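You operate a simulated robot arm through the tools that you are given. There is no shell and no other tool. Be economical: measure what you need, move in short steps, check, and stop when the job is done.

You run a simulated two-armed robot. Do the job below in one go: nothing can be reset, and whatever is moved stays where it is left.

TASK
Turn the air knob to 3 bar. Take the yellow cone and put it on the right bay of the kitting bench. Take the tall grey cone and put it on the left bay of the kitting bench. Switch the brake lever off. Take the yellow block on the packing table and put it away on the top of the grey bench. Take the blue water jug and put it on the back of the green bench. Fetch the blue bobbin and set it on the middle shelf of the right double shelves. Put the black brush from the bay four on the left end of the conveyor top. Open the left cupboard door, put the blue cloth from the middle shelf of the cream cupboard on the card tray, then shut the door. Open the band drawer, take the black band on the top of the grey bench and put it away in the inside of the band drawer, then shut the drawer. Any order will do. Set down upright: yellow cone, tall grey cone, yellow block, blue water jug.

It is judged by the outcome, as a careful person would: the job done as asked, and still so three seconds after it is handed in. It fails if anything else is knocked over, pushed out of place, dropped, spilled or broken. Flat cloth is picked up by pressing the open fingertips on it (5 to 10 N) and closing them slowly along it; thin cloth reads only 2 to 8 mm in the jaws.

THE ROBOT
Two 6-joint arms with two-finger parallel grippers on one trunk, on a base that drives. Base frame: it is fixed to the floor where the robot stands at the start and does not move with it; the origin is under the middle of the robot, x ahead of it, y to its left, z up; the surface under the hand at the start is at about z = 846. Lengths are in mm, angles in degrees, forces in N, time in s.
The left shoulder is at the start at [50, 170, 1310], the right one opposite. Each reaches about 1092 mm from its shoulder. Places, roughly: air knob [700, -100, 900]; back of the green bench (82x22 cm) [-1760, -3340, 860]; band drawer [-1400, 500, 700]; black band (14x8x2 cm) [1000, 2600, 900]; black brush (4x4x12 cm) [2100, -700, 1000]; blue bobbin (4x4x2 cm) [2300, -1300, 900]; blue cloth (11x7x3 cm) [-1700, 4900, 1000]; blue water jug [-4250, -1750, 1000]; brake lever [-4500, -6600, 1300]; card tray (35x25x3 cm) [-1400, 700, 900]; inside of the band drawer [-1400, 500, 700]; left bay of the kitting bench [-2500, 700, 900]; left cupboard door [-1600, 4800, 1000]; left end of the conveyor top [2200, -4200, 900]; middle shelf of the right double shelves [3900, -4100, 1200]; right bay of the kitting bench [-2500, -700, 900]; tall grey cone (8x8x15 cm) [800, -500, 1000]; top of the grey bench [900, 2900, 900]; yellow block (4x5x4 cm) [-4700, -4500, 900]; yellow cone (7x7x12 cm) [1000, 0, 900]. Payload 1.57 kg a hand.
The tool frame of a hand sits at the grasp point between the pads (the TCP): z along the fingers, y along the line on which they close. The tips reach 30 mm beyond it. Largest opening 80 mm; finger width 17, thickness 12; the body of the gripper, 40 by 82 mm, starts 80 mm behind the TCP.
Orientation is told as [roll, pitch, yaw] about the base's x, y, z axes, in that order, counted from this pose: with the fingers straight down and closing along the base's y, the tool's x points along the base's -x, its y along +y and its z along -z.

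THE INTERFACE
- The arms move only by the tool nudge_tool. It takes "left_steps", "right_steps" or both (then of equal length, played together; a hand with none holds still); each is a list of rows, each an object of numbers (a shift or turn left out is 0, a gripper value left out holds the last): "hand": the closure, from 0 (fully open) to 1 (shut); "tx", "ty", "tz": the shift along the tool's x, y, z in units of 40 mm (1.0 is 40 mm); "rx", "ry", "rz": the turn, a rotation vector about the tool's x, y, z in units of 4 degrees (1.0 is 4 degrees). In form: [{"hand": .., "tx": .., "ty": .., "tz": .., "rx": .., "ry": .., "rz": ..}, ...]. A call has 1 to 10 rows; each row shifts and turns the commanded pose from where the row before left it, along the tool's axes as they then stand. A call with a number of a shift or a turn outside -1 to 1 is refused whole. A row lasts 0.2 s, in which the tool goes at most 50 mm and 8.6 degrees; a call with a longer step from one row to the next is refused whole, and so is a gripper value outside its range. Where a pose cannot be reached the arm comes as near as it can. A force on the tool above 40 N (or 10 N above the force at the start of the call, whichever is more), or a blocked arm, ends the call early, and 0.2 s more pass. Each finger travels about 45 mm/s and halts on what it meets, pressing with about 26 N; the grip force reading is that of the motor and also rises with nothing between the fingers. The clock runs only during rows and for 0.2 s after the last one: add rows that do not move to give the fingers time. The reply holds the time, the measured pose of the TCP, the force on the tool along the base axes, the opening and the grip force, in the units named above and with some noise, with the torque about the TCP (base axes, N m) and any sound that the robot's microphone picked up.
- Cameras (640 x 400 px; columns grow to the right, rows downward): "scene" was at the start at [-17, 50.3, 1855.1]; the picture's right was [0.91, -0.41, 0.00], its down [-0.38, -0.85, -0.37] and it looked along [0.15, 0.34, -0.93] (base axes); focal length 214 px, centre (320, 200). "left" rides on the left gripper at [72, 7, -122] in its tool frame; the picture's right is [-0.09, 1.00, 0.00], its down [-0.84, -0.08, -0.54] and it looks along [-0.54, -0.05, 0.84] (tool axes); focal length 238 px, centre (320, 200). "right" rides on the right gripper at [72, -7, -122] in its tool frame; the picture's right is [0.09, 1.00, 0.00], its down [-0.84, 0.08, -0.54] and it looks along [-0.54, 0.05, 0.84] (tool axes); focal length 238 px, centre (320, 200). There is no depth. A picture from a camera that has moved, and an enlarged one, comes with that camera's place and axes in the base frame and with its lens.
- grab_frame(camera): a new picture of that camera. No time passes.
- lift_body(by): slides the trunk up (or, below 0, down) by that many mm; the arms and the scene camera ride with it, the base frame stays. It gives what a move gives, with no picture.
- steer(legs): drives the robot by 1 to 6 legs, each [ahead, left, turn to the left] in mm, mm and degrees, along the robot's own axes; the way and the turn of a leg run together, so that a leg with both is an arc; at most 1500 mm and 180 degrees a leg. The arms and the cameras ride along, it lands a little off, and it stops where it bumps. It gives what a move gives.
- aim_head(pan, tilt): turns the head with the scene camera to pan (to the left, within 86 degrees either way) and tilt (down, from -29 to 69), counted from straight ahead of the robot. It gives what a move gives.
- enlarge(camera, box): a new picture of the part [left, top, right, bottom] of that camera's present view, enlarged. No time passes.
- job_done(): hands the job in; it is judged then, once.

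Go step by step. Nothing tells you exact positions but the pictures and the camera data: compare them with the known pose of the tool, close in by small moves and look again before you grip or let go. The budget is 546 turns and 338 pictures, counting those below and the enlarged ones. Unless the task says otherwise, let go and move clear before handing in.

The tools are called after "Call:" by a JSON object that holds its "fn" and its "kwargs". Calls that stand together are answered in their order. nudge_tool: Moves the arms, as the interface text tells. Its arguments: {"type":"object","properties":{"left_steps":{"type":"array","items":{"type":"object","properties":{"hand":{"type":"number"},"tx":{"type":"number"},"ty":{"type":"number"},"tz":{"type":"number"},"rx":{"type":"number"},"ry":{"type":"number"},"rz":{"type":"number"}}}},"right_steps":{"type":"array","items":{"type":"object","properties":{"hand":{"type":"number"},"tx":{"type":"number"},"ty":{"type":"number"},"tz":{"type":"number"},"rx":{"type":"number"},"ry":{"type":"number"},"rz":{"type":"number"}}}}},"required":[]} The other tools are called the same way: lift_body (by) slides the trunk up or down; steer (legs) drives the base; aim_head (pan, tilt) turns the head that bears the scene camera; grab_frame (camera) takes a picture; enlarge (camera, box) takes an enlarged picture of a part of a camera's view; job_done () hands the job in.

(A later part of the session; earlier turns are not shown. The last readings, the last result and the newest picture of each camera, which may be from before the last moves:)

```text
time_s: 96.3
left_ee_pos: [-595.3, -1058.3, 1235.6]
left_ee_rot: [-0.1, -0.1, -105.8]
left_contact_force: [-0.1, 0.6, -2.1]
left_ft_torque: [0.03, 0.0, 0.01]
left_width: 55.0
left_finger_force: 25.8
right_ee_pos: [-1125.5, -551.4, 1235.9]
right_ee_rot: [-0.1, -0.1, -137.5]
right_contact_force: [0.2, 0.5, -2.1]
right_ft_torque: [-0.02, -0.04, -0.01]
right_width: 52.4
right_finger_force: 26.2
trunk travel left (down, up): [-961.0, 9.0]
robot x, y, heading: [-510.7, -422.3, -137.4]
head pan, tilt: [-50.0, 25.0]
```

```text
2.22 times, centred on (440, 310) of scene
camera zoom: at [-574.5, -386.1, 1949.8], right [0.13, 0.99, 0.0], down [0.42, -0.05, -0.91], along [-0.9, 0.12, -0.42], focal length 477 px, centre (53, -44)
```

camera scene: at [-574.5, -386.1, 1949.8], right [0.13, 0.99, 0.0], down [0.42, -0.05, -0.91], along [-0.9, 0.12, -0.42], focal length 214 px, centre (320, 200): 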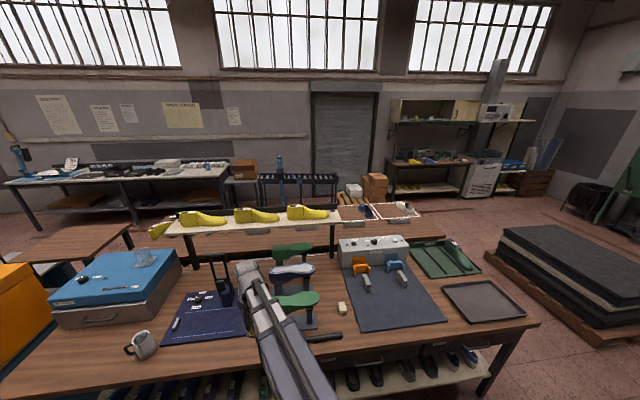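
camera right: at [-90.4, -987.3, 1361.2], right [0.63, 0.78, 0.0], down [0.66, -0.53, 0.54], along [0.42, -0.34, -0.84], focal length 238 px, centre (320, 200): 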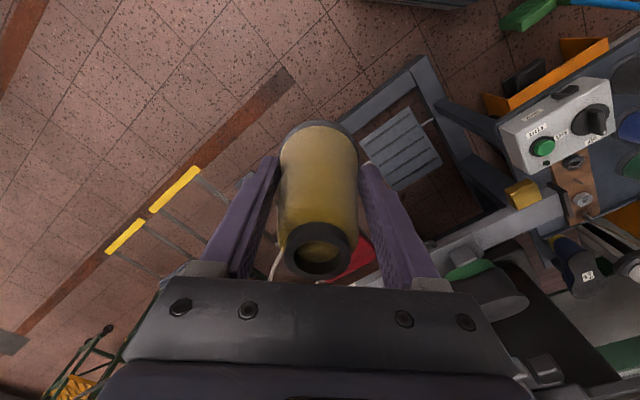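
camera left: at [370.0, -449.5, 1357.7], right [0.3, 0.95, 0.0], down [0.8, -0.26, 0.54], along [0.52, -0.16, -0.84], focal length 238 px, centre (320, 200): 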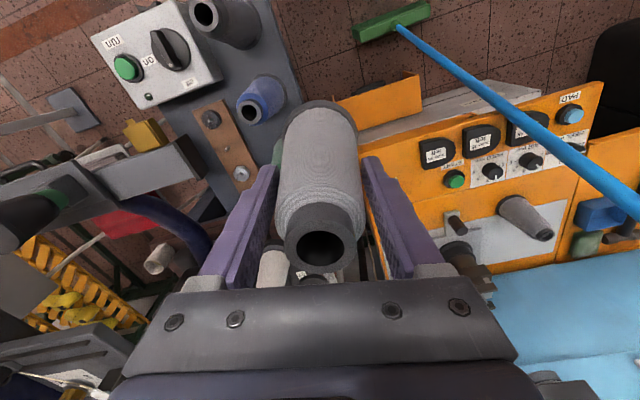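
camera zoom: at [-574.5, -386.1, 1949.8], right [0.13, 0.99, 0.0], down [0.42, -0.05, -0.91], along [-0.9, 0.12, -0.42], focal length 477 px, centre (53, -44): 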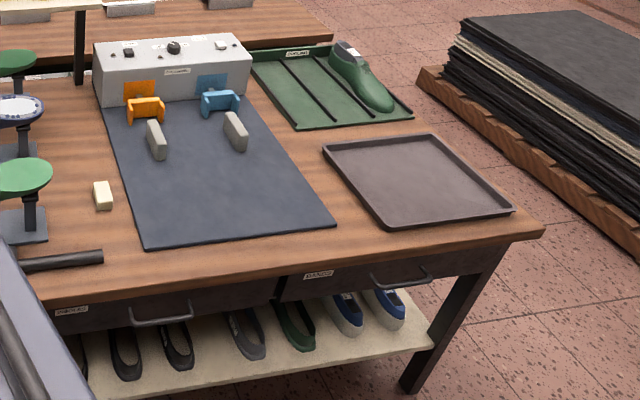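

The kitting bench has taped bays, with the left one near [-2530,765] already holding a white shoe. A raised shelf blocks this side, so I'll drive round by the y≈1550 corridor to its far side.

Call:
{"fn": "steer", "kwargs": {"legs": [[0, 0, -132.6], [1000, 0, 0], [970, 0, 0]]}}

Call:
{"fn": "aim_head", "kwargs": {"pan": 70, "tilt": 30}}

Call:
{"fn": "grab_frame", "kwargs": {"camera": "scene"}}

```text
time_s: 111.5
left_ee_pos: [-967.0, 1983.9, 1235.9]
left_ee_rot: [-0.1, -0.1, 123.2]
left_contact_force: [-0.3, -0.5, -1.9]
left_ft_torque: [-0.02, 0.0, 0.01]
left_width: 54.1
left_finger_force: 26.0
right_ee_pos: [-238.6, 2051.5, 1236.2]
right_ee_rot: [0.0, -0.1, 91.5]
right_contact_force: [0.3, 0.4, -1.2]
right_ft_torque: [-0.09, -0.02, 0.04]
right_width: 50.8
right_finger_force: 25.6
trunk travel left (down, up): [-961.0, 9.0]
robot x, y, heading: [-545.5, 1504.3, 91.4]
head pan, tilt: [-50.0, 25.0]
```

```text
time_s: 113.5
left_ee_pos: [-967.0, 1982.9, 1235.2]
left_ee_rot: [0.0, 0.0, 123.0]
left_contact_force: [-0.8, 0.1, -1.6]
left_ft_torque: [0.0, 0.0, 0.0]
left_width: 53.9
left_finger_force: 25.9
right_ee_pos: [-236.3, 2050.1, 1235.1]
right_ee_rot: [0.1, -0.1, 91.5]
right_contact_force: [-0.6, 0.8, -1.8]
right_ft_torque: [-0.06, -0.02, -0.01]
right_width: 50.6
right_finger_force: 25.8
trunk travel left (down, up): [-961.0, 9.0]
robot x, y, heading: [-543.3, 1503.5, 91.6]
head pan, tilt: [70.0, 30.0]
```

```text
277 pictures are left
camera scene: at [-627.0, 1491.7, 1941.8], right [0.32, 0.95, 0.0], down [0.47, -0.16, -0.87], along [-0.82, 0.27, -0.5], focal length 214 px, centre (320, 200)
```

scene: 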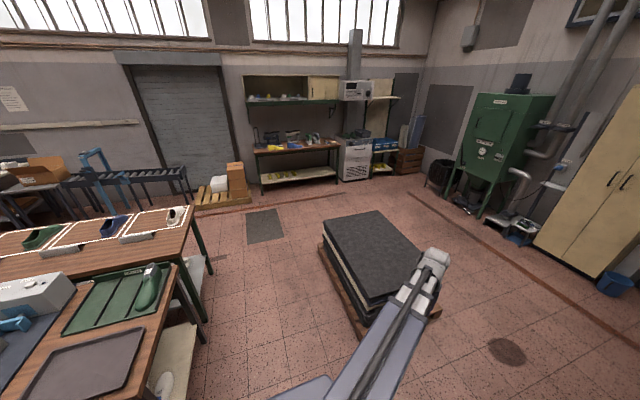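

The grips are narrowing a little, so the cones may be creeping. I'll check both.

Call:
{"fn": "grab_frame", "kwargs": {"camera": "right"}}

Call:
{"fn": "grab_frame", "kwargs": {"camera": "left"}}

```text
276 pictures are left
camera right: at [-229.1, 1978.3, 1357.2], right [-0.99, -0.12, 0.0], down [-0.1, 0.83, 0.54], along [-0.06, 0.54, -0.84], focal length 238 px, centre (320, 200)
```

right: 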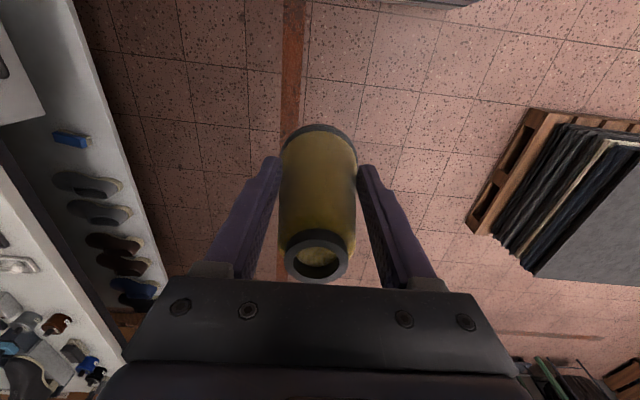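

```text
275 pictures are left
camera left: at [-934.8, 1920.4, 1357.2], right [-0.88, -0.47, 0.0], down [-0.39, 0.74, 0.54], along [-0.25, 0.48, -0.84], focal length 238 px, centre (320, 200)
```

left: 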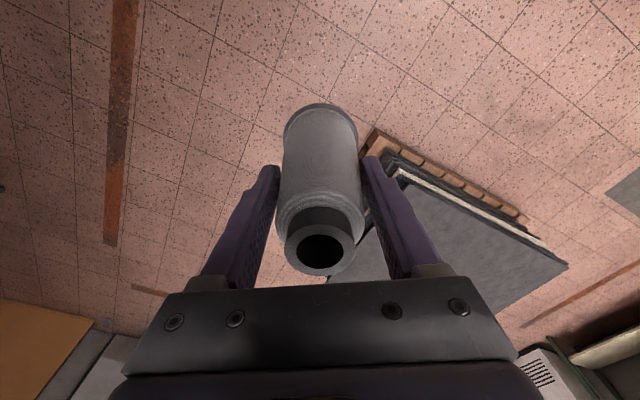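

Slip is small, about 10 mm on yellow. I'll carry on along the corridor to the far side of the kitting bench.

Call:
{"fn": "steer", "kwargs": {"legs": [[0, 0, 88.4], [1400, 0, 0], [1350, 0, 0]]}}

Call:
{"fn": "aim_head", "kwargs": {"pan": 70, "tilt": 30}}

Call:
{"fn": "grab_frame", "kwargs": {"camera": "scene"}}

```text
time_s: 130.8
left_ee_pos: [-3849.9, 1174.7, 1234.8]
left_ee_rot: [0.0, 0.1, -149.6]
left_contact_force: [0.2, -1.0, -2.6]
left_ft_torque: [0.01, -0.04, 0.02]
left_width: 53.6
left_finger_force: 25.7
right_ee_pos: [-3882.1, 1909.3, 1236.7]
right_ee_rot: [-0.1, 0.1, 178.8]
right_contact_force: [-0.7, 0.4, -2.5]
right_ft_torque: [-0.01, -0.04, 0.0]
right_width: 49.3
right_finger_force: 26.2
trunk travel left (down, up): [-961.0, 9.0]
robot x, y, heading: [-3352.4, 1579.3, 178.8]
head pan, tilt: [70.0, 30.0]
```

```text
time_s: 131.4
left_ee_pos: [-3849.8, 1175.4, 1235.2]
left_ee_rot: [0.0, 0.0, -149.7]
left_contact_force: [-0.4, -0.4, -3.0]
left_ft_torque: [-0.03, -0.01, 0.02]
left_width: 53.8
left_finger_force: 26.7
right_ee_pos: [-3881.9, 1909.3, 1235.2]
right_ee_rot: [0.1, 0.1, 178.8]
right_contact_force: [-0.8, -0.3, -1.9]
right_ft_torque: [-0.01, -0.07, -0.03]
right_width: 49.2
right_finger_force: 26.1
trunk travel left (down, up): [-961.0, 9.0]
robot x, y, heading: [-3350.3, 1573.7, 178.8]
head pan, tilt: [70.0, 30.0]
```

```text
274 pictures are left
camera scene: at [-3344.7, 1490.9, 1941.8], right [-0.93, 0.36, 0.0], down [0.18, 0.47, -0.87], along [-0.31, -0.81, -0.5], focal length 214 px, centre (320, 200)
```

scene: 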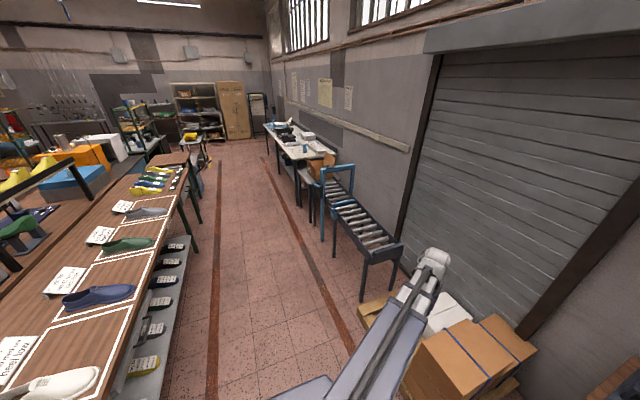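

From here I see four taped bays with shoes and cards, and an aisle about 1400 wide. I'll go down the aisle to the left bay and face the bench.

Call:
{"fn": "steer", "kwargs": {"legs": [[0, 0, 91.2], [900, 60, 0], [0, 0, 90]]}}

Call:
{"fn": "aim_head", "kwargs": {"pan": 10, "tilt": 50}}

Call:
{"fn": "grab_frame", "kwargs": {"camera": "scene"}}

```text
time_s: 143.9
left_ee_pos: [-2802.6, 1060.0, 1235.2]
left_ee_rot: [-0.1, 0.1, 30.7]
left_contact_force: [0.3, 0.1, -1.7]
left_ft_torque: [0.0, 0.0, 0.0]
left_width: 53.4
left_finger_force: 26.0
right_ee_pos: [-2764.7, 325.2, 1235.1]
right_ee_rot: [0.0, 0.0, -0.9]
right_contact_force: [-0.5, 0.4, -2.4]
right_ft_torque: [0.01, 0.04, 0.01]
right_width: 48.2
right_finger_force: 25.9
trunk travel left (down, up): [-961.0, 9.0]
robot x, y, heading: [-3300.3, 654.1, -1.0]
head pan, tilt: [70.0, 30.0]
```

```text
time_s: 145.2
left_ee_pos: [-2801.9, 1059.9, 1235.9]
left_ee_rot: [-0.1, -0.1, 30.7]
left_contact_force: [0.1, -0.4, -2.6]
left_ft_torque: [-0.04, 0.02, 0.0]
left_width: 53.3
left_finger_force: 25.9
right_ee_pos: [-2764.9, 326.1, 1236.6]
right_ee_rot: [0.0, 0.0, -0.9]
right_contact_force: [-0.4, 0.4, -2.0]
right_ft_torque: [-0.03, 0.04, 0.0]
right_width: 48.2
right_finger_force: 26.4
trunk travel left (down, up): [-961.0, 9.0]
robot x, y, heading: [-3297.7, 657.9, -0.9]
head pan, tilt: [10.0, 50.0]
```

```text
273 pictures are left
camera scene: at [-3261.6, 666.2, 1912.3], right [0.16, -0.99, 0.0], down [-0.76, -0.12, -0.64], along [0.63, 0.1, -0.77], focal length 214 px, centre (320, 200)
```

scene: 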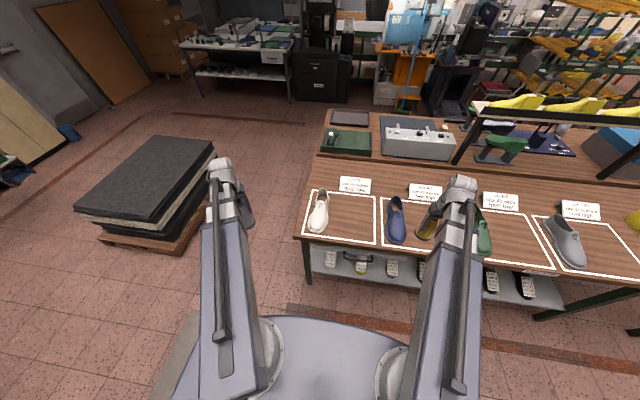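

Left bay spans about x -2675…-2310, y 445…860, with its shoe at y≈790. I'll set the grey cone at about [-2520,605] in its free half.

Call:
{"fn": "nudge_tool", "kwargs": {"left_steps": [{"ty": -1}, {"ty": -1}, {"ty": -1}, {"ty": -1}, {"ty": -1}, {"ty": -1}, {"ty": -1}, {"ty": -1}, {"ty": -1}, {"ty": -1}]}}

Call:
{"fn": "nudge_tool", "kwargs": {"left_steps": [{"ty": -1}, {"ty": -1}, {"ty": -1}, {"ty": -0.4, "tx": -0.3}]}}

Call:
{"fn": "lift_body", "kwargs": {"by": -200}}

Call:
{"fn": "grab_frame", "kwargs": {"camera": "left"}}

Call:
{"fn": "grab_frame", "kwargs": {"camera": "right"}}

```text
time_s: 147.4
left_ee_pos: [-2598.6, 716.6, 1234.8]
left_ee_rot: [0.2, 0.0, 30.7]
left_contact_force: [0.4, -0.9, -1.7]
left_ft_torque: [-0.02, 0.0, 0.0]
left_width: 52.9
left_finger_force: 26.5
right_ee_pos: [-2763.4, 326.0, 1234.4]
right_ee_rot: [0.0, 0.0, -0.9]
right_contact_force: [0.0, -0.2, -1.5]
right_ft_torque: [0.0, 0.04, -0.03]
right_width: 48.2
right_finger_force: 25.9
trunk travel left (down, up): [-961.0, 9.0]
robot x, y, heading: [-3296.2, 653.7, -0.9]
head pan, tilt: [10.0, 50.0]
```

```text
time_s: 148.4
left_ee_pos: [-2515.9, 603.1, 1234.9]
left_ee_rot: [0.0, 0.1, 30.7]
left_contact_force: [0.0, -0.2, -2.7]
left_ft_torque: [-0.01, 0.04, 0.03]
left_width: 53.0
left_finger_force: 26.3
left hand out of reach, approached as far as the arm can: row 1, 2
right_ee_pos: [-2764.3, 327.6, 1235.1]
right_ee_rot: [0.0, 0.1, -0.9]
right_contact_force: [0.2, -0.3, -1.7]
right_ft_torque: [-0.02, 0.06, 0.04]
right_width: 48.3
right_finger_force: 26.0
trunk travel left (down, up): [-961.0, 9.0]
robot x, y, heading: [-3294.5, 654.3, -0.8]
head pan, tilt: [10.0, 50.0]
```

```text
time_s: 150.6
left_ee_pos: [-2518.1, 603.1, 1035.8]
left_ee_rot: [-0.1, 0.0, 30.7]
left_contact_force: [0.8, 0.1, -2.3]
left_ft_torque: [0.01, -0.02, 0.01]
left_width: 53.1
left_finger_force: 26.5
right_ee_pos: [-2766.2, 327.8, 1035.9]
right_ee_rot: [-0.1, -0.1, -0.9]
right_contact_force: [-0.1, 0.9, -1.6]
right_ft_torque: [0.0, 0.04, 0.0]
right_width: 48.0
right_finger_force: 25.8
trunk travel left (down, up): [-761.0, 209.0]
robot x, y, heading: [-3293.4, 655.4, -1.0]
head pan, tilt: [10.0, 50.0]
```

```text
272 pictures are left
camera left: at [-2583.4, 574.1, 1157.2], right [-0.43, 0.9, 0.0], down [0.76, 0.36, 0.54], along [0.49, 0.23, -0.84], focal length 238 px, centre (320, 200)
```

left: 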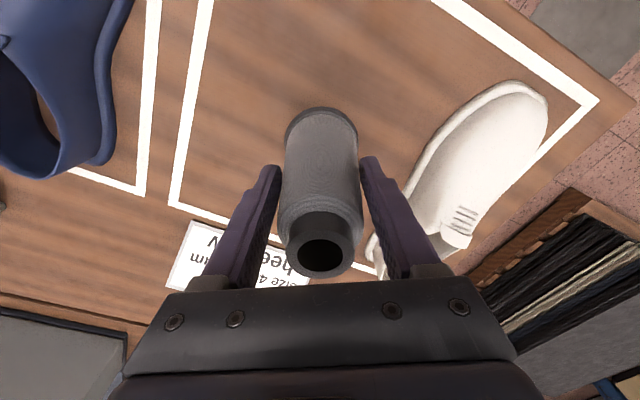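

```text
271 pictures are left
camera right: at [-2837.9, 320.5, 1157.2], right [-0.08, 1.0, 0.0], down [0.84, 0.06, 0.54], along [0.54, 0.04, -0.84], focal length 238 px, centre (320, 200)
```

right: 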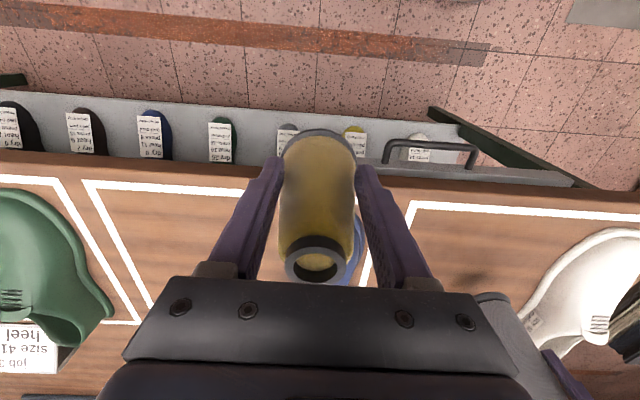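

I'll pull the right hand back a bit so the yellow cone stays clear of the blue shoe, then lower toward contact.

Call:
{"fn": "nudge_tool", "kwargs": {"right_steps": [{"tx": 0.8}, {"tx": 0.8}]}}

Call:
{"fn": "lift_body", "kwargs": {"by": -55}}

Call:
{"fn": "grab_frame", "kwargs": {"camera": "left"}}

```text
time_s: 151.2
left_ee_pos: [-2516.6, 604.4, 1035.6]
left_ee_rot: [-0.1, 0.1, 30.7]
left_contact_force: [0.5, -0.2, -2.1]
left_ft_torque: [-0.02, 0.03, 0.03]
left_width: 52.9
left_finger_force: 26.1
right_ee_pos: [-2829.8, 326.3, 1035.7]
right_ee_rot: [0.0, 0.0, -0.9]
right_contact_force: [0.0, -0.3, -2.1]
right_ft_torque: [0.03, 0.03, 0.01]
right_width: 48.3
right_finger_force: 26.1
trunk travel left (down, up): [-761.0, 209.0]
robot x, y, heading: [-3298.9, 651.2, -1.0]
head pan, tilt: [10.0, 50.0]
```

```text
time_s: 152.0
left_ee_pos: [-2518.5, 603.3, 984.0]
left_ee_rot: [0.1, 0.0, 30.7]
left_contact_force: [-5.0, -0.3, 9.6]
left_ft_torque: [-0.01, 0.01, 0.01]
left_width: 53.3
left_finger_force: 26.0
right_ee_pos: [-2830.4, 325.9, 986.7]
right_ee_rot: [0.0, 0.1, -0.9]
right_contact_force: [1.2, -0.5, -2.2]
right_ft_torque: [-0.03, 0.01, 0.0]
right_width: 47.9
right_finger_force: 26.3
trunk travel left (down, up): [-711.0, 259.0]
robot x, y, heading: [-3296.2, 656.7, -0.9]
head pan, tilt: [10.0, 50.0]
stopped: the force on the tool passed its limit at 90 N (the readings are from after the stop); the commanded pose is now the measured one
```

```text
270 pictures are left
camera left: at [-2584.9, 574.4, 1107.6], right [-0.43, 0.9, 0.0], down [0.76, 0.36, 0.54], along [0.49, 0.23, -0.84], focal length 238 px, centre (320, 200)
```

left: 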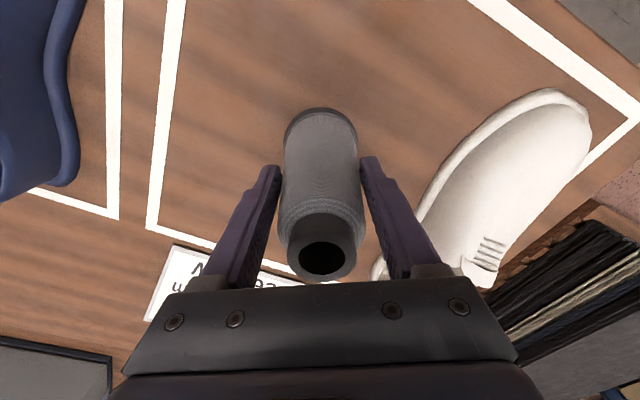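

The cone met the bench at TCP 984 and now stands on it. I'll release and rise.

Call:
{"fn": "nudge_tool", "kwargs": {"left_steps": [{"hand": 0.25}, {"hand": 0.1}, {"hand": 0}, {}]}}

Call:
{"fn": "lift_body", "kwargs": {"by": 180}}

Call:
{"fn": "grab_frame", "kwargs": {"camera": "left"}}

```text
time_s: 153.0
left_ee_pos: [-2517.6, 605.0, 983.8]
left_ee_rot: [0.0, -0.1, 30.8]
left_contact_force: [0.6, 0.7, 0.4]
left_ft_torque: [-0.02, -0.01, 0.03]
left_width: 79.8
left_finger_force: 0.1
right_ee_pos: [-2829.5, 327.7, 986.0]
right_ee_rot: [0.0, -0.1, -0.9]
right_contact_force: [0.0, 0.3, -2.6]
right_ft_torque: [0.01, 0.04, 0.0]
right_width: 48.0
right_finger_force: 26.5
trunk travel left (down, up): [-711.0, 259.0]
robot x, y, heading: [-3299.1, 652.0, -1.0]
head pan, tilt: [10.0, 50.0]
```

```text
time_s: 155.0
left_ee_pos: [-2517.7, 604.2, 1165.3]
left_ee_rot: [0.0, 0.0, 30.8]
left_contact_force: [-0.7, 0.4, -0.4]
left_ft_torque: [0.0, -0.01, -0.02]
left_width: 80.0
left_finger_force: 0.0
right_ee_pos: [-2829.4, 326.8, 1164.6]
right_ee_rot: [0.0, 0.0, -0.9]
right_contact_force: [0.3, -0.5, -2.6]
right_ft_torque: [0.0, 0.11, 0.0]
right_width: 41.7
right_finger_force: 25.7
trunk travel left (down, up): [-891.0, 79.0]
robot x, y, heading: [-3298.9, 654.7, -0.9]
head pan, tilt: [10.0, 50.0]
```

```text
269 pictures are left
camera left: at [-2583.3, 574.2, 1286.9], right [-0.43, 0.9, 0.0], down [0.76, 0.36, 0.54], along [0.49, 0.23, -0.84], focal length 238 px, centre (320, 200)
```

left: 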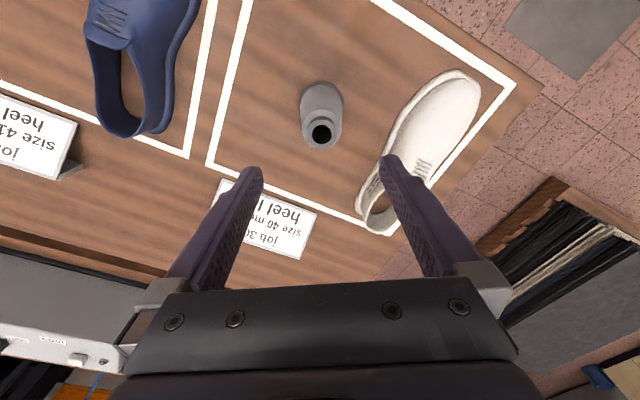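

The grey cone stands upright in the left bay. But the yellow cone's grip dropped to 41.7 mm; I'll check it at once.

Call:
{"fn": "grab_frame", "kwargs": {"camera": "right"}}

```text
268 pictures are left
camera right: at [-2902.2, 320.7, 1286.9], right [-0.08, 1.0, 0.0], down [0.84, 0.06, 0.54], along [0.54, 0.04, -0.84], focal length 238 px, centre (320, 200)
```

right: 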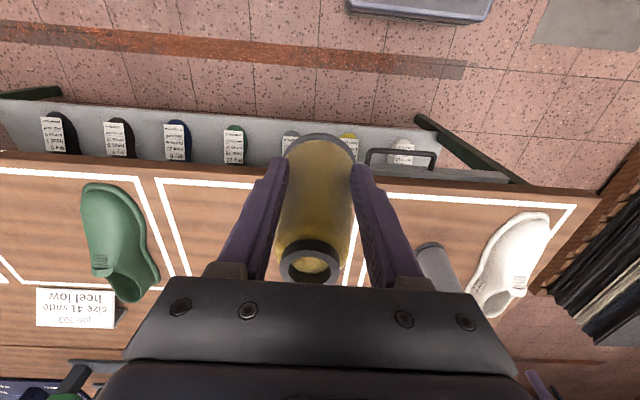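

The yellow cone has crept down and tilted a little. I'll set it down briefly in the free part of the second bay and take a fresh, lower grip.

Call:
{"fn": "nudge_tool", "kwargs": {"right_steps": [{"tx": -0.6, "ty": -0.46}, {"tx": -0.6, "ty": -0.46}, {"tx": -0.6, "ty": -0.46}, {"tx": -0.6, "ty": -0.46}, {"tx": -0.6, "ty": -0.46}, {"tx": -0.6, "ty": -0.46}, {"tx": -0.6, "ty": -0.46}, {"tx": -0.6, "ty": -0.46}, {"tx": -0.6, "ty": -0.46}, {}]}}

Call:
{"fn": "grab_frame", "kwargs": {"camera": "right"}}

Call:
{"fn": "grab_frame", "kwargs": {"camera": "scene"}}

```text
time_s: 157.2
left_ee_pos: [-2517.5, 605.5, 1167.0]
left_ee_rot: [0.0, 0.1, 30.7]
left_contact_force: [-0.1, -0.4, 0.1]
left_ft_torque: [-0.01, -0.03, 0.01]
left_width: 80.0
left_finger_force: 0.2
right_ee_pos: [-2614.0, 158.2, 1165.9]
right_ee_rot: [0.0, 0.1, -0.8]
right_contact_force: [-0.2, -0.2, -1.9]
right_ft_torque: [0.02, 0.03, 0.0]
right_width: 41.4
right_finger_force: 26.3
trunk travel left (down, up): [-891.0, 79.0]
robot x, y, heading: [-3296.0, 655.4, -0.8]
head pan, tilt: [10.0, 50.0]
```

```text
267 pictures are left
camera right: at [-2686.1, 152.4, 1287.2], right [-0.08, 1.0, 0.0], down [0.84, 0.06, 0.54], along [0.54, 0.04, -0.84], focal length 238 px, centre (320, 200)
```

right: 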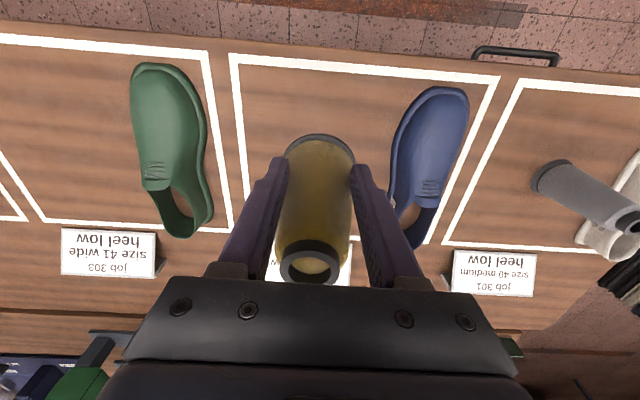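

```text
266 pictures are left
camera scene: at [-3262.2, 666.3, 1842.1], right [0.16, -0.99, 0.0], down [-0.76, -0.12, -0.64], along [0.63, 0.1, -0.77], focal length 214 px, centre (320, 200)
```

scene: 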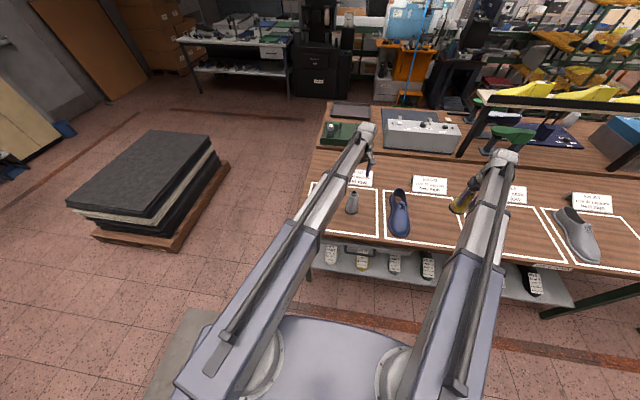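

Call:
{"fn": "nudge_tool", "kwargs": {"left_steps": [{"tx": 1}, {"tx": 1}, {"tx": 1}, {"tx": 1}, {"tx": 1}]}}

Call:
{"fn": "lift_body", "kwargs": {"by": -160}}

Call:
{"fn": "grab_frame", "kwargs": {"camera": "right"}}

```text
time_s: 158.4
left_ee_pos: [-2692.6, 500.7, 1165.7]
left_ee_rot: [0.0, -0.1, 30.7]
left_contact_force: [-0.1, -0.8, -0.3]
left_ft_torque: [0.03, 0.01, -0.03]
left_width: 79.8
left_finger_force: 0.0
right_ee_pos: [-2612.9, 158.6, 1165.4]
right_ee_rot: [0.0, 0.1, -0.8]
right_contact_force: [-0.6, -0.1, -0.2]
right_ft_torque: [0.0, -0.03, -0.01]
right_width: 9.0
right_finger_force: 0.0
trunk travel left (down, up): [-891.0, 79.0]
robot x, y, heading: [-3296.4, 651.9, -0.8]
head pan, tilt: [10.0, 50.0]
```

```text
time_s: 160.2
left_ee_pos: [-2691.6, 501.8, 1005.8]
left_ee_rot: [0.0, -0.1, 30.7]
left_contact_force: [-0.1, -0.4, -0.9]
left_ft_torque: [0.04, -0.01, -0.03]
left_width: 80.0
left_finger_force: 0.1
right_ee_pos: [-2613.2, 158.1, 1005.3]
right_ee_rot: [0.1, 0.0, -0.9]
right_contact_force: [-0.3, -0.2, 0.4]
right_ft_torque: [0.0, 0.01, -0.01]
right_width: 8.3
right_finger_force: 0.1
trunk travel left (down, up): [-731.0, 239.0]
robot x, y, heading: [-3299.4, 653.7, -0.8]
head pan, tilt: [10.0, 50.0]
```

```text
265 pictures are left
camera right: at [-2686.0, 152.3, 1127.2], right [-0.08, 1.0, 0.0], down [0.84, 0.06, 0.54], along [0.54, 0.04, -0.84], focal length 238 px, centre (320, 200)
```

right: 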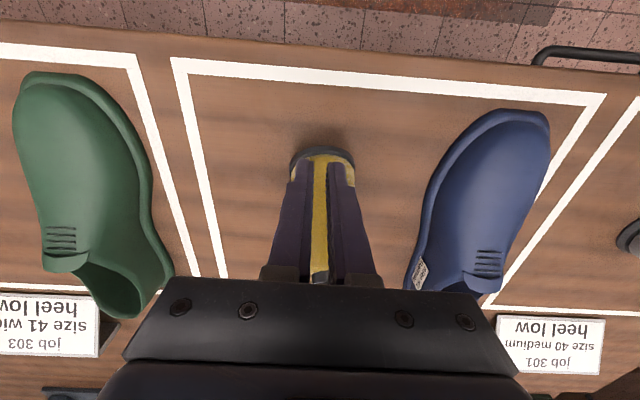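

The yellow cone slipped out and dropped onto the bench, but it appears to be standing. I'll raise the hand and look.

Call:
{"fn": "lift_body", "kwargs": {"by": 120}}

Call:
{"fn": "nudge_tool", "kwargs": {"right_steps": [{"hand": 0.4}, {"hand": 0}, {}]}}

Call:
{"fn": "grab_frame", "kwargs": {"camera": "right"}}

```text
time_s: 161.7
left_ee_pos: [-2690.9, 501.2, 1125.9]
left_ee_rot: [0.1, 0.0, 30.7]
left_contact_force: [0.4, 0.2, 0.2]
left_ft_torque: [-0.03, 0.0, -0.02]
left_width: 79.9
left_finger_force: 0.1
right_ee_pos: [-2613.3, 157.8, 1124.9]
right_ee_rot: [0.1, 0.0, -0.8]
right_contact_force: [-0.6, -0.1, 0.2]
right_ft_torque: [0.01, 0.0, -0.01]
right_width: 8.1
right_finger_force: 0.0
trunk travel left (down, up): [-851.0, 119.0]
robot x, y, heading: [-3298.7, 653.4, -1.0]
head pan, tilt: [10.0, 50.0]
```

```text
time_s: 162.5
left_ee_pos: [-2692.0, 502.2, 1126.3]
left_ee_rot: [0.0, 0.1, 30.7]
left_contact_force: [0.5, 0.6, 0.0]
left_ft_torque: [0.05, 0.02, -0.01]
left_width: 79.7
left_finger_force: 0.0
right_ee_pos: [-2613.8, 157.2, 1125.5]
right_ee_rot: [0.0, 0.0, -0.9]
right_contact_force: [0.3, 0.1, 0.9]
right_ft_torque: [-0.04, 0.0, 0.01]
right_width: 76.1
right_finger_force: 0.1
trunk travel left (down, up): [-851.0, 119.0]
robot x, y, heading: [-3298.4, 654.6, -0.9]
head pan, tilt: [10.0, 50.0]
```

```text
264 pictures are left
camera right: at [-2685.9, 152.2, 1247.0], right [-0.08, 1.0, 0.0], down [0.84, 0.06, 0.54], along [0.54, 0.04, -0.84], focal length 238 px, centre (320, 200)
```

right: 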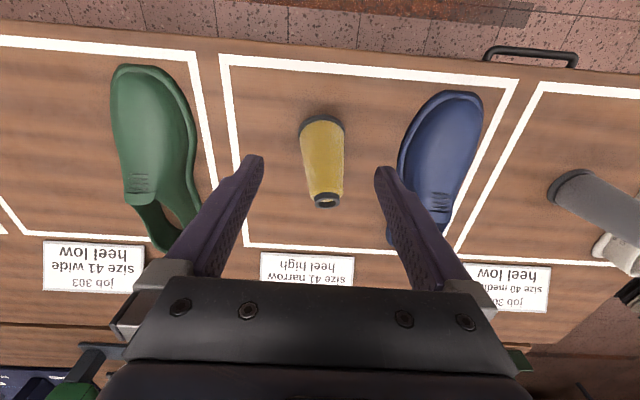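

The cone lies on its side, base toward me near [-2595,162], top near [-2455,180]. I'll stand it up again by gripping near the top and lifting it in an arc about its base rim. First, a closer look.

Call:
{"fn": "enlarge", "kwargs": {"camera": "right", "box": [260, 90, 400, 220]}}

```text
3.08 times, centred on (330, 155) of right
camera zoom: at [-2685.9, 152.2, 1247.0], right [-0.08, 1.0, 0.0], down [0.84, 0.06, 0.54], along [0.54, 0.04, -0.84], focal length 733 px, centre (289, 338)
```

zoom: 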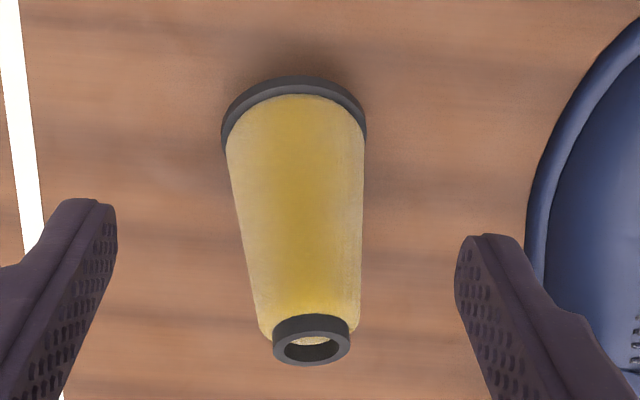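

Call:
{"fn": "aim_head", "kwargs": {"pan": -25, "tilt": 50}}

Call:
{"fn": "enlarge", "kwargs": {"camera": "scene", "box": [240, 100, 440, 240]}}

Call:
{"fn": "enlarge", "kwargs": {"camera": "right", "box": [260, 90, 400, 220]}}

```text
time_s: 163.5
left_ee_pos: [-2691.4, 501.5, 1125.2]
left_ee_rot: [0.0, 0.0, 30.7]
left_contact_force: [-0.4, 0.4, 0.4]
left_ft_torque: [-0.01, 0.04, 0.02]
left_width: 80.0
left_finger_force: 0.1
right_ee_pos: [-2613.0, 158.4, 1126.6]
right_ee_rot: [0.0, 0.0, -1.0]
right_contact_force: [0.2, -0.3, 0.6]
right_ft_torque: [0.03, 0.0, 0.0]
right_width: 79.8
right_finger_force: 0.1
trunk travel left (down, up): [-851.0, 119.0]
robot x, y, heading: [-3295.0, 655.1, -1.1]
head pan, tilt: [-25.0, 50.0]
```

```text
2.86 times, centred on (340, 170) of scene
camera zoom: at [-3268.6, 620.3, 1802.1], right [-0.44, -0.9, 0.0], down [-0.69, 0.33, -0.64], along [0.58, -0.28, -0.77], focal length 613 px, centre (263, 286)
```

zoom: 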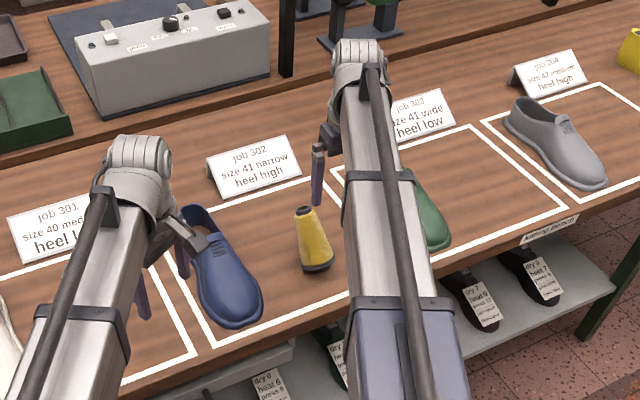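

```text
3.08 times, centred on (330, 155) of right
camera zoom: at [-2685.9, 152.2, 1247.0], right [-0.08, 1.0, 0.0], down [0.84, 0.06, 0.54], along [0.54, 0.04, -0.84], focal length 733 px, centre (289, 338)
```

zoom: 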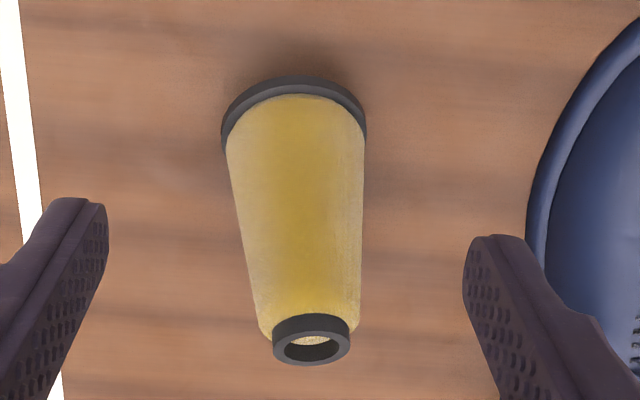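

The cone seems tilted about 25 degrees toward +x, which is odd. I'll turn the left hand's camera onto it for a second angle.

Call:
{"fn": "nudge_tool", "kwargs": {"left_steps": [{"rz": 1}, {"rz": 1}, {"rz": 1}, {"rz": 1}, {"rz": 1}, {"rz": 1}, {"rz": 1}, {"rz": 1}, {"rz": 1}, {"rz": 1}]}}

Call:
{"fn": "nudge_tool", "kwargs": {"left_steps": [{"rz": 1}, {"rz": 1}, {"rz": 1}, {"rz": 1}, {"rz": 1}, {"rz": 1}, {"rz": 1}, {"rz": 1}, {"rz": 1}, {"rz": 1}]}}

Call:
{"fn": "grab_frame", "kwargs": {"camera": "left"}}

```text
time_s: 165.7
left_ee_pos: [-2690.8, 501.8, 1125.6]
left_ee_rot: [0.0, -0.1, -9.3]
left_contact_force: [0.3, -0.4, -1.2]
left_ft_torque: [0.01, 0.0, 0.03]
left_width: 80.0
left_finger_force: 0.1
right_ee_pos: [-2613.9, 157.3, 1124.8]
right_ee_rot: [0.0, -0.1, -0.9]
right_contact_force: [-0.8, 0.2, 0.5]
right_ft_torque: [0.02, -0.01, 0.02]
right_width: 79.7
right_finger_force: 0.0
trunk travel left (down, up): [-851.0, 119.0]
robot x, y, heading: [-3295.9, 654.9, -0.9]
head pan, tilt: [-25.0, 50.0]
```

```text
time_s: 167.9
left_ee_pos: [-2692.2, 501.4, 1124.8]
left_ee_rot: [0.0, 0.1, -49.4]
left_contact_force: [-0.1, 0.6, 0.2]
left_ft_torque: [0.02, -0.03, 0.0]
left_width: 80.0
left_finger_force: 0.0
right_ee_pos: [-2612.4, 158.5, 1124.8]
right_ee_rot: [0.0, 0.1, -1.0]
right_contact_force: [0.5, -0.4, -0.2]
right_ft_torque: [0.01, -0.03, 0.02]
right_width: 79.9
right_finger_force: 0.0
trunk travel left (down, up): [-851.0, 119.0]
robot x, y, heading: [-3295.7, 658.3, -1.3]
head pan, tilt: [-25.0, 50.0]
```

```text
260 pictures are left
camera left: at [-2734.3, 561.5, 1247.2], right [0.82, 0.58, 0.0], down [0.49, -0.69, 0.54], along [0.31, -0.44, -0.84], focal length 238 px, centre (320, 200)
```

left: 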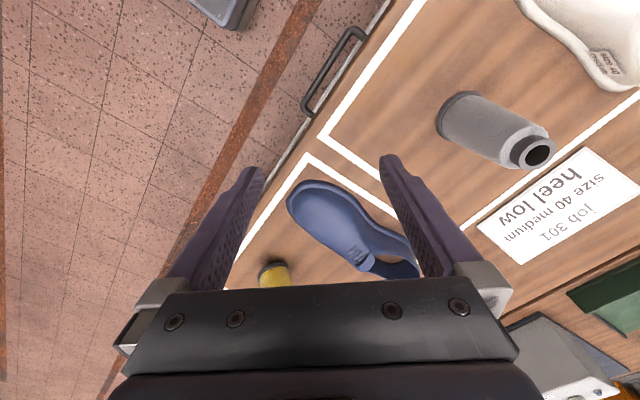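

Call:
{"fn": "nudge_tool", "kwargs": {"left_steps": [{"tx": -1}, {"tx": -1}, {"tx": -1}, {"tx": -0.5}]}}

Call:
{"fn": "grab_frame", "kwargs": {"camera": "left"}}

```text
time_s: 168.9
left_ee_pos: [-2599.7, 392.3, 1126.3]
left_ee_rot: [0.0, 0.0, -49.3]
left_contact_force: [-0.1, 0.0, 0.4]
left_ft_torque: [-0.04, -0.02, -0.02]
left_width: 80.0
left_finger_force: 0.0
right_ee_pos: [-2614.3, 159.0, 1125.3]
right_ee_rot: [0.0, 0.0, -0.9]
right_contact_force: [0.2, 0.2, 0.4]
right_ft_torque: [0.02, -0.01, 0.01]
right_width: 80.1
right_finger_force: 0.1
trunk travel left (down, up): [-851.0, 119.0]
robot x, y, heading: [-3294.5, 654.2, -1.2]
head pan, tilt: [-25.0, 50.0]
```

```text
259 pictures are left
camera left: at [-2641.8, 452.0, 1247.1], right [0.82, 0.58, 0.0], down [0.49, -0.69, 0.54], along [0.31, -0.44, -0.84], focal length 238 px, centre (320, 200)
```

left: 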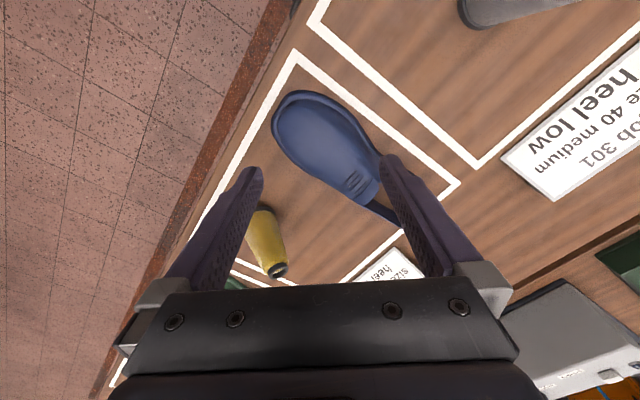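

Call:
{"fn": "enlarge", "kwargs": {"camera": "left", "box": [220, 180, 320, 290]}}

```text
3.64 times, centred on (270, 235) of left
camera zoom: at [-2641.8, 452.0, 1247.1], right [0.82, 0.58, 0.0], down [0.49, -0.69, 0.54], along [0.31, -0.44, -0.84], focal length 867 px, centre (502, 73)
```

zoom: 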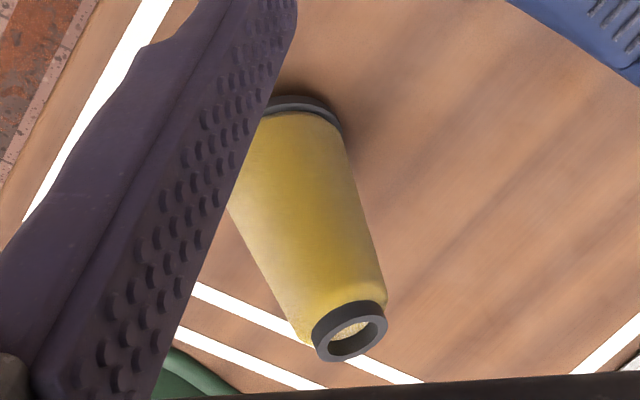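

The cone is indeed leaning about 20 degrees toward +x. Gripping it with the fingers closing along x should straighten it, so I'll turn the right hand a quarter turn. The left hand goes back out of the way.

Call:
{"fn": "nudge_tool", "kwargs": {"left_steps": [{"tx": 1}, {"tx": 1}, {"tx": 1}, {"tx": 1}, {}, {}, {}, {}, {}, {}], "right_steps": [{"rz": -1}, {"rz": -1}, {"rz": -1}, {"rz": -1}, {"rz": -1}, {"rz": -1}, {"rz": -1}, {"rz": -1}, {"rz": -1}, {"rz": -1}]}}

Call:
{"fn": "nudge_tool", "kwargs": {"right_steps": [{"rz": -1}, {"rz": -1}, {"rz": -1}, {"rz": -1}, {"rz": -1}, {"rz": -1}, {"rz": -1}, {"rz": -1}, {"rz": -1}, {"rz": -1}]}}

Call:
{"fn": "nudge_tool", "kwargs": {"right_steps": [{"rz": -1}, {"rz": -1}, {"rz": -0.7}, {"ty": -0.6, "tx": -0.2}, {"ty": -0.6, "tx": -0.2}, {"ty": -0.6}]}}

Call:
{"fn": "grab_frame", "kwargs": {"camera": "right"}}

```text
time_s: 171.1
left_ee_pos: [-2705.4, 514.8, 1125.7]
left_ee_rot: [0.0, -0.1, -49.3]
left_contact_force: [0.0, -0.3, 0.3]
left_ft_torque: [0.0, 0.0, 0.02]
left_width: 80.6
left_finger_force: 0.0
left hand out of reach, approached as far as the arm can: row 2
right_ee_pos: [-2613.4, 158.4, 1126.0]
right_ee_rot: [0.0, -0.1, 39.0]
right_contact_force: [-0.5, 0.9, 0.2]
right_ft_torque: [0.0, -0.01, -0.01]
right_width: 79.9
right_finger_force: 0.2
trunk travel left (down, up): [-851.0, 119.0]
robot x, y, heading: [-3298.1, 654.4, -0.7]
head pan, tilt: [-25.0, 50.0]
```

```text
time_s: 173.3
left_ee_pos: [-2705.3, 515.0, 1125.2]
left_ee_rot: [0.0, 0.0, -49.2]
left_contact_force: [-0.8, 0.4, 0.1]
left_ft_torque: [-0.02, 0.03, -0.07]
left_width: 80.0
left_finger_force: 0.1
right_ee_pos: [-2613.2, 159.2, 1126.2]
right_ee_rot: [0.0, -0.1, 79.3]
right_contact_force: [-0.3, -0.4, 0.2]
right_ft_torque: [-0.01, 0.0, -0.02]
right_width: 80.0
right_finger_force: 0.0
trunk travel left (down, up): [-851.0, 119.0]
robot x, y, heading: [-3295.3, 654.9, -0.9]
head pan, tilt: [-25.0, 50.0]
```

```text
time_s: 174.7
left_ee_pos: [-2705.0, 513.9, 1125.4]
left_ee_rot: [0.0, 0.1, -49.5]
left_contact_force: [-0.6, -0.3, 0.9]
left_ft_torque: [-0.03, 0.04, 0.01]
left_width: 80.2
left_finger_force: 0.0
right_ee_pos: [-2538.9, 173.6, 1125.6]
right_ee_rot: [0.1, -0.1, 90.0]
right_contact_force: [-0.1, -0.2, 0.1]
right_ft_torque: [-0.01, 0.02, 0.02]
right_width: 80.1
right_finger_force: 0.0
trunk travel left (down, up): [-851.0, 119.0]
robot x, y, heading: [-3293.6, 652.8, -1.1]
head pan, tilt: [-25.0, 50.0]
```

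```text
257 pictures are left
camera right: at [-2533.6, 101.2, 1246.6], right [-1.0, -0.09, 0.0], down [-0.08, 0.84, 0.54], along [-0.05, 0.54, -0.84], focal length 238 px, centre (320, 200)
```

right: 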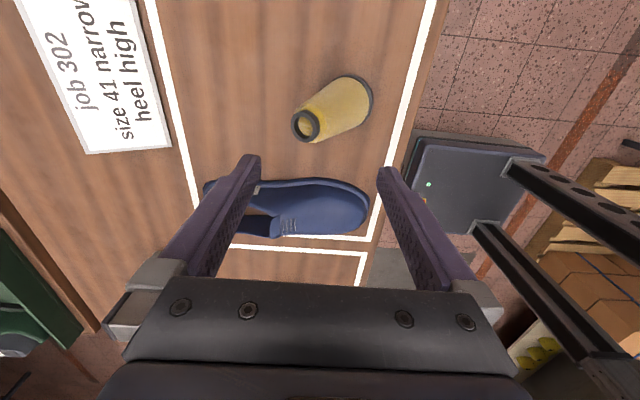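

Call:
{"fn": "enlarge", "kwargs": {"camera": "right", "box": [260, 50, 420, 160]}}

```text
3.64 times, centred on (340, 105) of right
camera zoom: at [-2533.6, 101.2, 1246.6], right [-1.0, -0.09, 0.0], down [-0.08, 0.84, 0.54], along [-0.05, 0.54, -0.84], focal length 867 px, centre (247, 546)
```

zoom: 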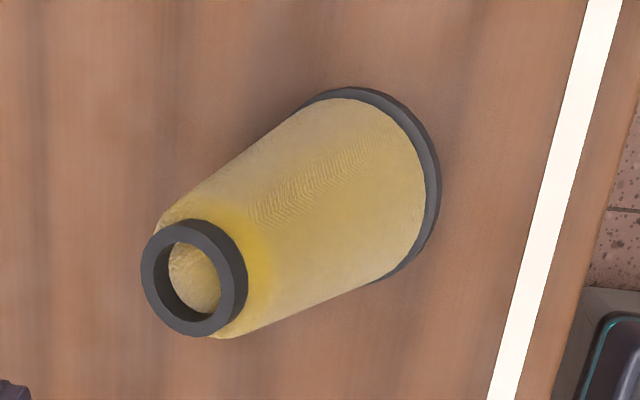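

I now put the bench top at about z 893. The cone leans toward +x with its top near [-2526,174,1000]. I'll lower the open fingers around its upper part.

Call:
{"fn": "nudge_tool", "kwargs": {"right_steps": [{"ty": 0.1}]}}

Call:
{"fn": "lift_body", "kwargs": {"by": -95}}

Call:
{"fn": "grab_frame", "kwargs": {"camera": "right"}}

```text
time_s: 175.1
left_ee_pos: [-2704.5, 514.6, 1125.1]
left_ee_rot: [0.0, 0.0, -49.3]
left_contact_force: [-0.7, 0.7, 0.1]
left_ft_torque: [0.0, -0.01, 0.0]
left_width: 80.1
left_finger_force: 0.1
right_ee_pos: [-2543.4, 174.8, 1125.5]
right_ee_rot: [0.0, 0.0, 89.9]
right_contact_force: [0.1, 0.0, -0.2]
right_ft_torque: [0.0, 0.0, 0.01]
right_width: 80.1
right_finger_force: 0.0
trunk travel left (down, up): [-851.0, 119.0]
robot x, y, heading: [-3302.1, 656.8, -0.7]
head pan, tilt: [-25.0, 50.0]
```

```text
time_s: 176.4
left_ee_pos: [-2705.6, 514.7, 1030.8]
left_ee_rot: [0.0, -0.1, -49.3]
left_contact_force: [-0.1, -0.8, 0.0]
left_ft_torque: [0.03, -0.02, -0.01]
left_width: 80.2
left_finger_force: 0.2
right_ee_pos: [-2545.8, 173.6, 1031.3]
right_ee_rot: [-0.1, 0.0, 89.9]
right_contact_force: [-0.6, 0.5, 0.4]
right_ft_torque: [-0.01, 0.01, 0.02]
right_width: 80.0
right_finger_force: 0.0
trunk travel left (down, up): [-756.0, 214.0]
robot x, y, heading: [-3299.6, 656.9, -1.1]
head pan, tilt: [-25.0, 50.0]
```

```text
255 pictures are left
camera right: at [-2538.9, 101.3, 1152.2], right [-1.0, -0.09, 0.0], down [-0.08, 0.84, 0.54], along [-0.05, 0.54, -0.84], focal length 238 px, centre (320, 200)
```

right: 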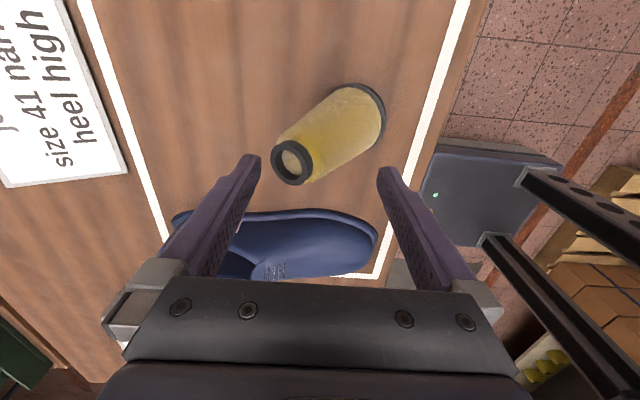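

Call:
{"fn": "lift_body", "kwargs": {"by": -42}}

Call:
{"fn": "nudge_tool", "kwargs": {"right_steps": [{"hand": 0.15}, {"hand": 0.3}, {"hand": 0.4}]}}

Call:
{"fn": "grab_frame", "kwargs": {"camera": "right"}}

```text
time_s: 177.3
left_ee_pos: [-2706.3, 515.8, 989.2]
left_ee_rot: [0.0, 0.0, -49.3]
left_contact_force: [0.1, -0.6, -0.3]
left_ft_torque: [-0.02, 0.0, 0.0]
left_width: 79.9
left_finger_force: 0.0
right_ee_pos: [-2544.4, 174.3, 988.5]
right_ee_rot: [0.0, 0.1, 89.9]
right_contact_force: [1.1, -0.6, 0.9]
right_ft_torque: [-0.05, -0.05, 0.02]
right_width: 80.0
right_finger_force: 0.1
trunk travel left (down, up): [-714.0, 256.0]
robot x, y, heading: [-3295.3, 654.6, -1.0]
head pan, tilt: [-25.0, 50.0]
```

```text
time_s: 178.1
left_ee_pos: [-2706.3, 514.8, 989.8]
left_ee_rot: [0.2, 0.0, -49.4]
left_contact_force: [-0.6, 0.6, 0.1]
left_ft_torque: [0.0, 0.0, 0.04]
left_width: 79.9
left_finger_force: 0.0
right_ee_pos: [-2546.1, 173.4, 988.6]
right_ee_rot: [0.1, 0.0, 90.0]
right_contact_force: [-2.5, -1.5, 10.7]
right_ft_torque: [-0.12, 0.51, 0.05]
right_width: 75.2
right_finger_force: 26.5
trunk travel left (down, up): [-714.0, 256.0]
robot x, y, heading: [-3292.0, 651.6, -0.9]
head pan, tilt: [-25.0, 50.0]
```

```text
254 pictures are left
camera right: at [-2540.0, 101.3, 1111.0], right [-1.0, -0.09, 0.0], down [-0.08, 0.84, 0.54], along [-0.05, 0.54, -0.84], focal length 238 px, centre (320, 200)
```

right: 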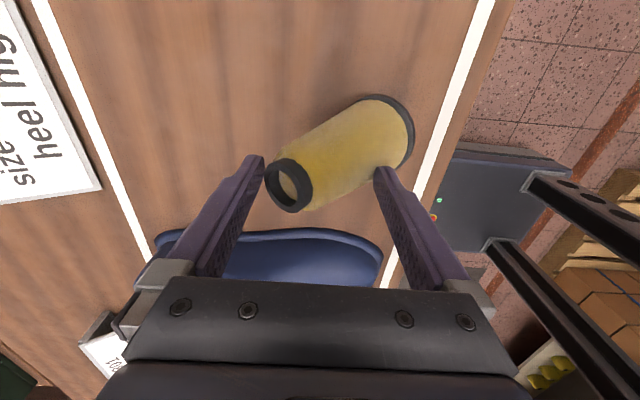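

Call:
{"fn": "nudge_tool", "kwargs": {"right_steps": [{"hand": 0.0}, {}, {}]}}

Call:
{"fn": "lift_body", "kwargs": {"by": 80}}

Call:
{"fn": "grab_frame", "kwargs": {"camera": "right"}}

Call:
{"fn": "enlarge", "kwargs": {"camera": "scene", "box": [290, 140, 390, 220]}}

```text
time_s: 178.9
left_ee_pos: [-2705.0, 515.6, 988.4]
left_ee_rot: [0.0, 0.0, -49.4]
left_contact_force: [0.5, 0.3, 0.0]
left_ft_torque: [0.0, 0.01, 0.02]
left_width: 80.1
left_finger_force: 0.1
right_ee_pos: [-2544.9, 174.2, 988.8]
right_ee_rot: [0.1, 0.0, 89.9]
right_contact_force: [0.0, 0.1, -0.1]
right_ft_torque: [0.03, -0.02, 0.01]
right_width: 80.0
right_finger_force: 0.1
trunk travel left (down, up): [-714.0, 256.0]
robot x, y, heading: [-3296.3, 656.2, -0.7]
head pan, tilt: [-25.0, 50.0]
```

```text
time_s: 180.0
left_ee_pos: [-2706.1, 513.9, 1068.8]
left_ee_rot: [0.1, 0.0, -49.3]
left_contact_force: [0.4, 0.1, -0.3]
left_ft_torque: [0.01, 0.01, 0.0]
left_width: 79.9
left_finger_force: 0.1
right_ee_pos: [-2544.2, 173.0, 1067.2]
right_ee_rot: [0.0, -0.1, 89.8]
right_contact_force: [-0.3, 0.1, -0.8]
right_ft_torque: [-0.02, -0.01, -0.03]
right_width: 80.1
right_finger_force: 0.0
trunk travel left (down, up): [-794.0, 176.0]
robot x, y, heading: [-3295.3, 652.0, -0.9]
head pan, tilt: [-25.0, 50.0]
```

```text
253 pictures are left
camera right: at [-2538.7, 101.2, 1189.8], right [-1.0, -0.09, 0.0], down [-0.08, 0.84, 0.54], along [-0.05, 0.54, -0.84], focal length 238 px, centre (320, 200)
```

right: 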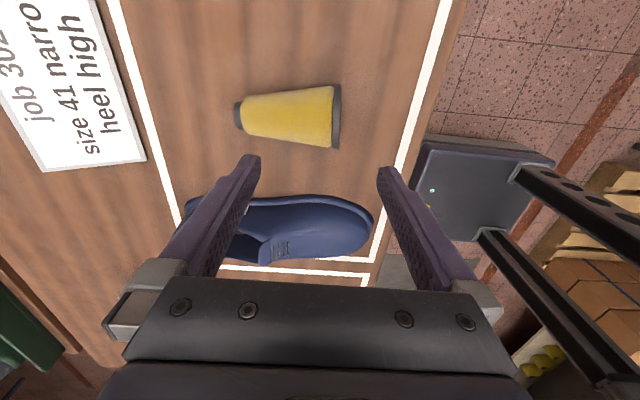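

```text
5.00 times, centred on (340, 180) of scene
camera zoom: at [-3268.5, 620.1, 1745.1], right [-0.44, -0.9, 0.0], down [-0.69, 0.34, -0.64], along [0.58, -0.28, -0.77], focal length 1072 px, centre (220, 300)
```

zoom: 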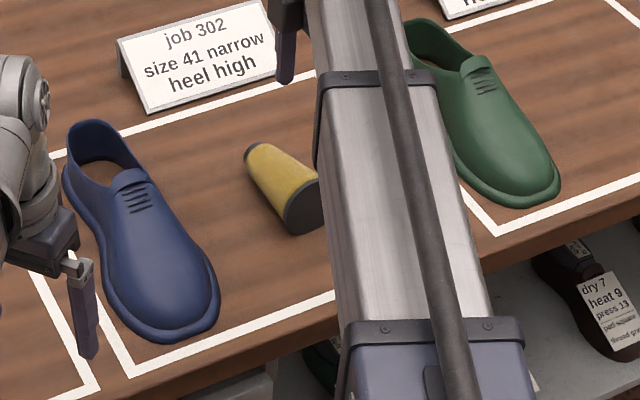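

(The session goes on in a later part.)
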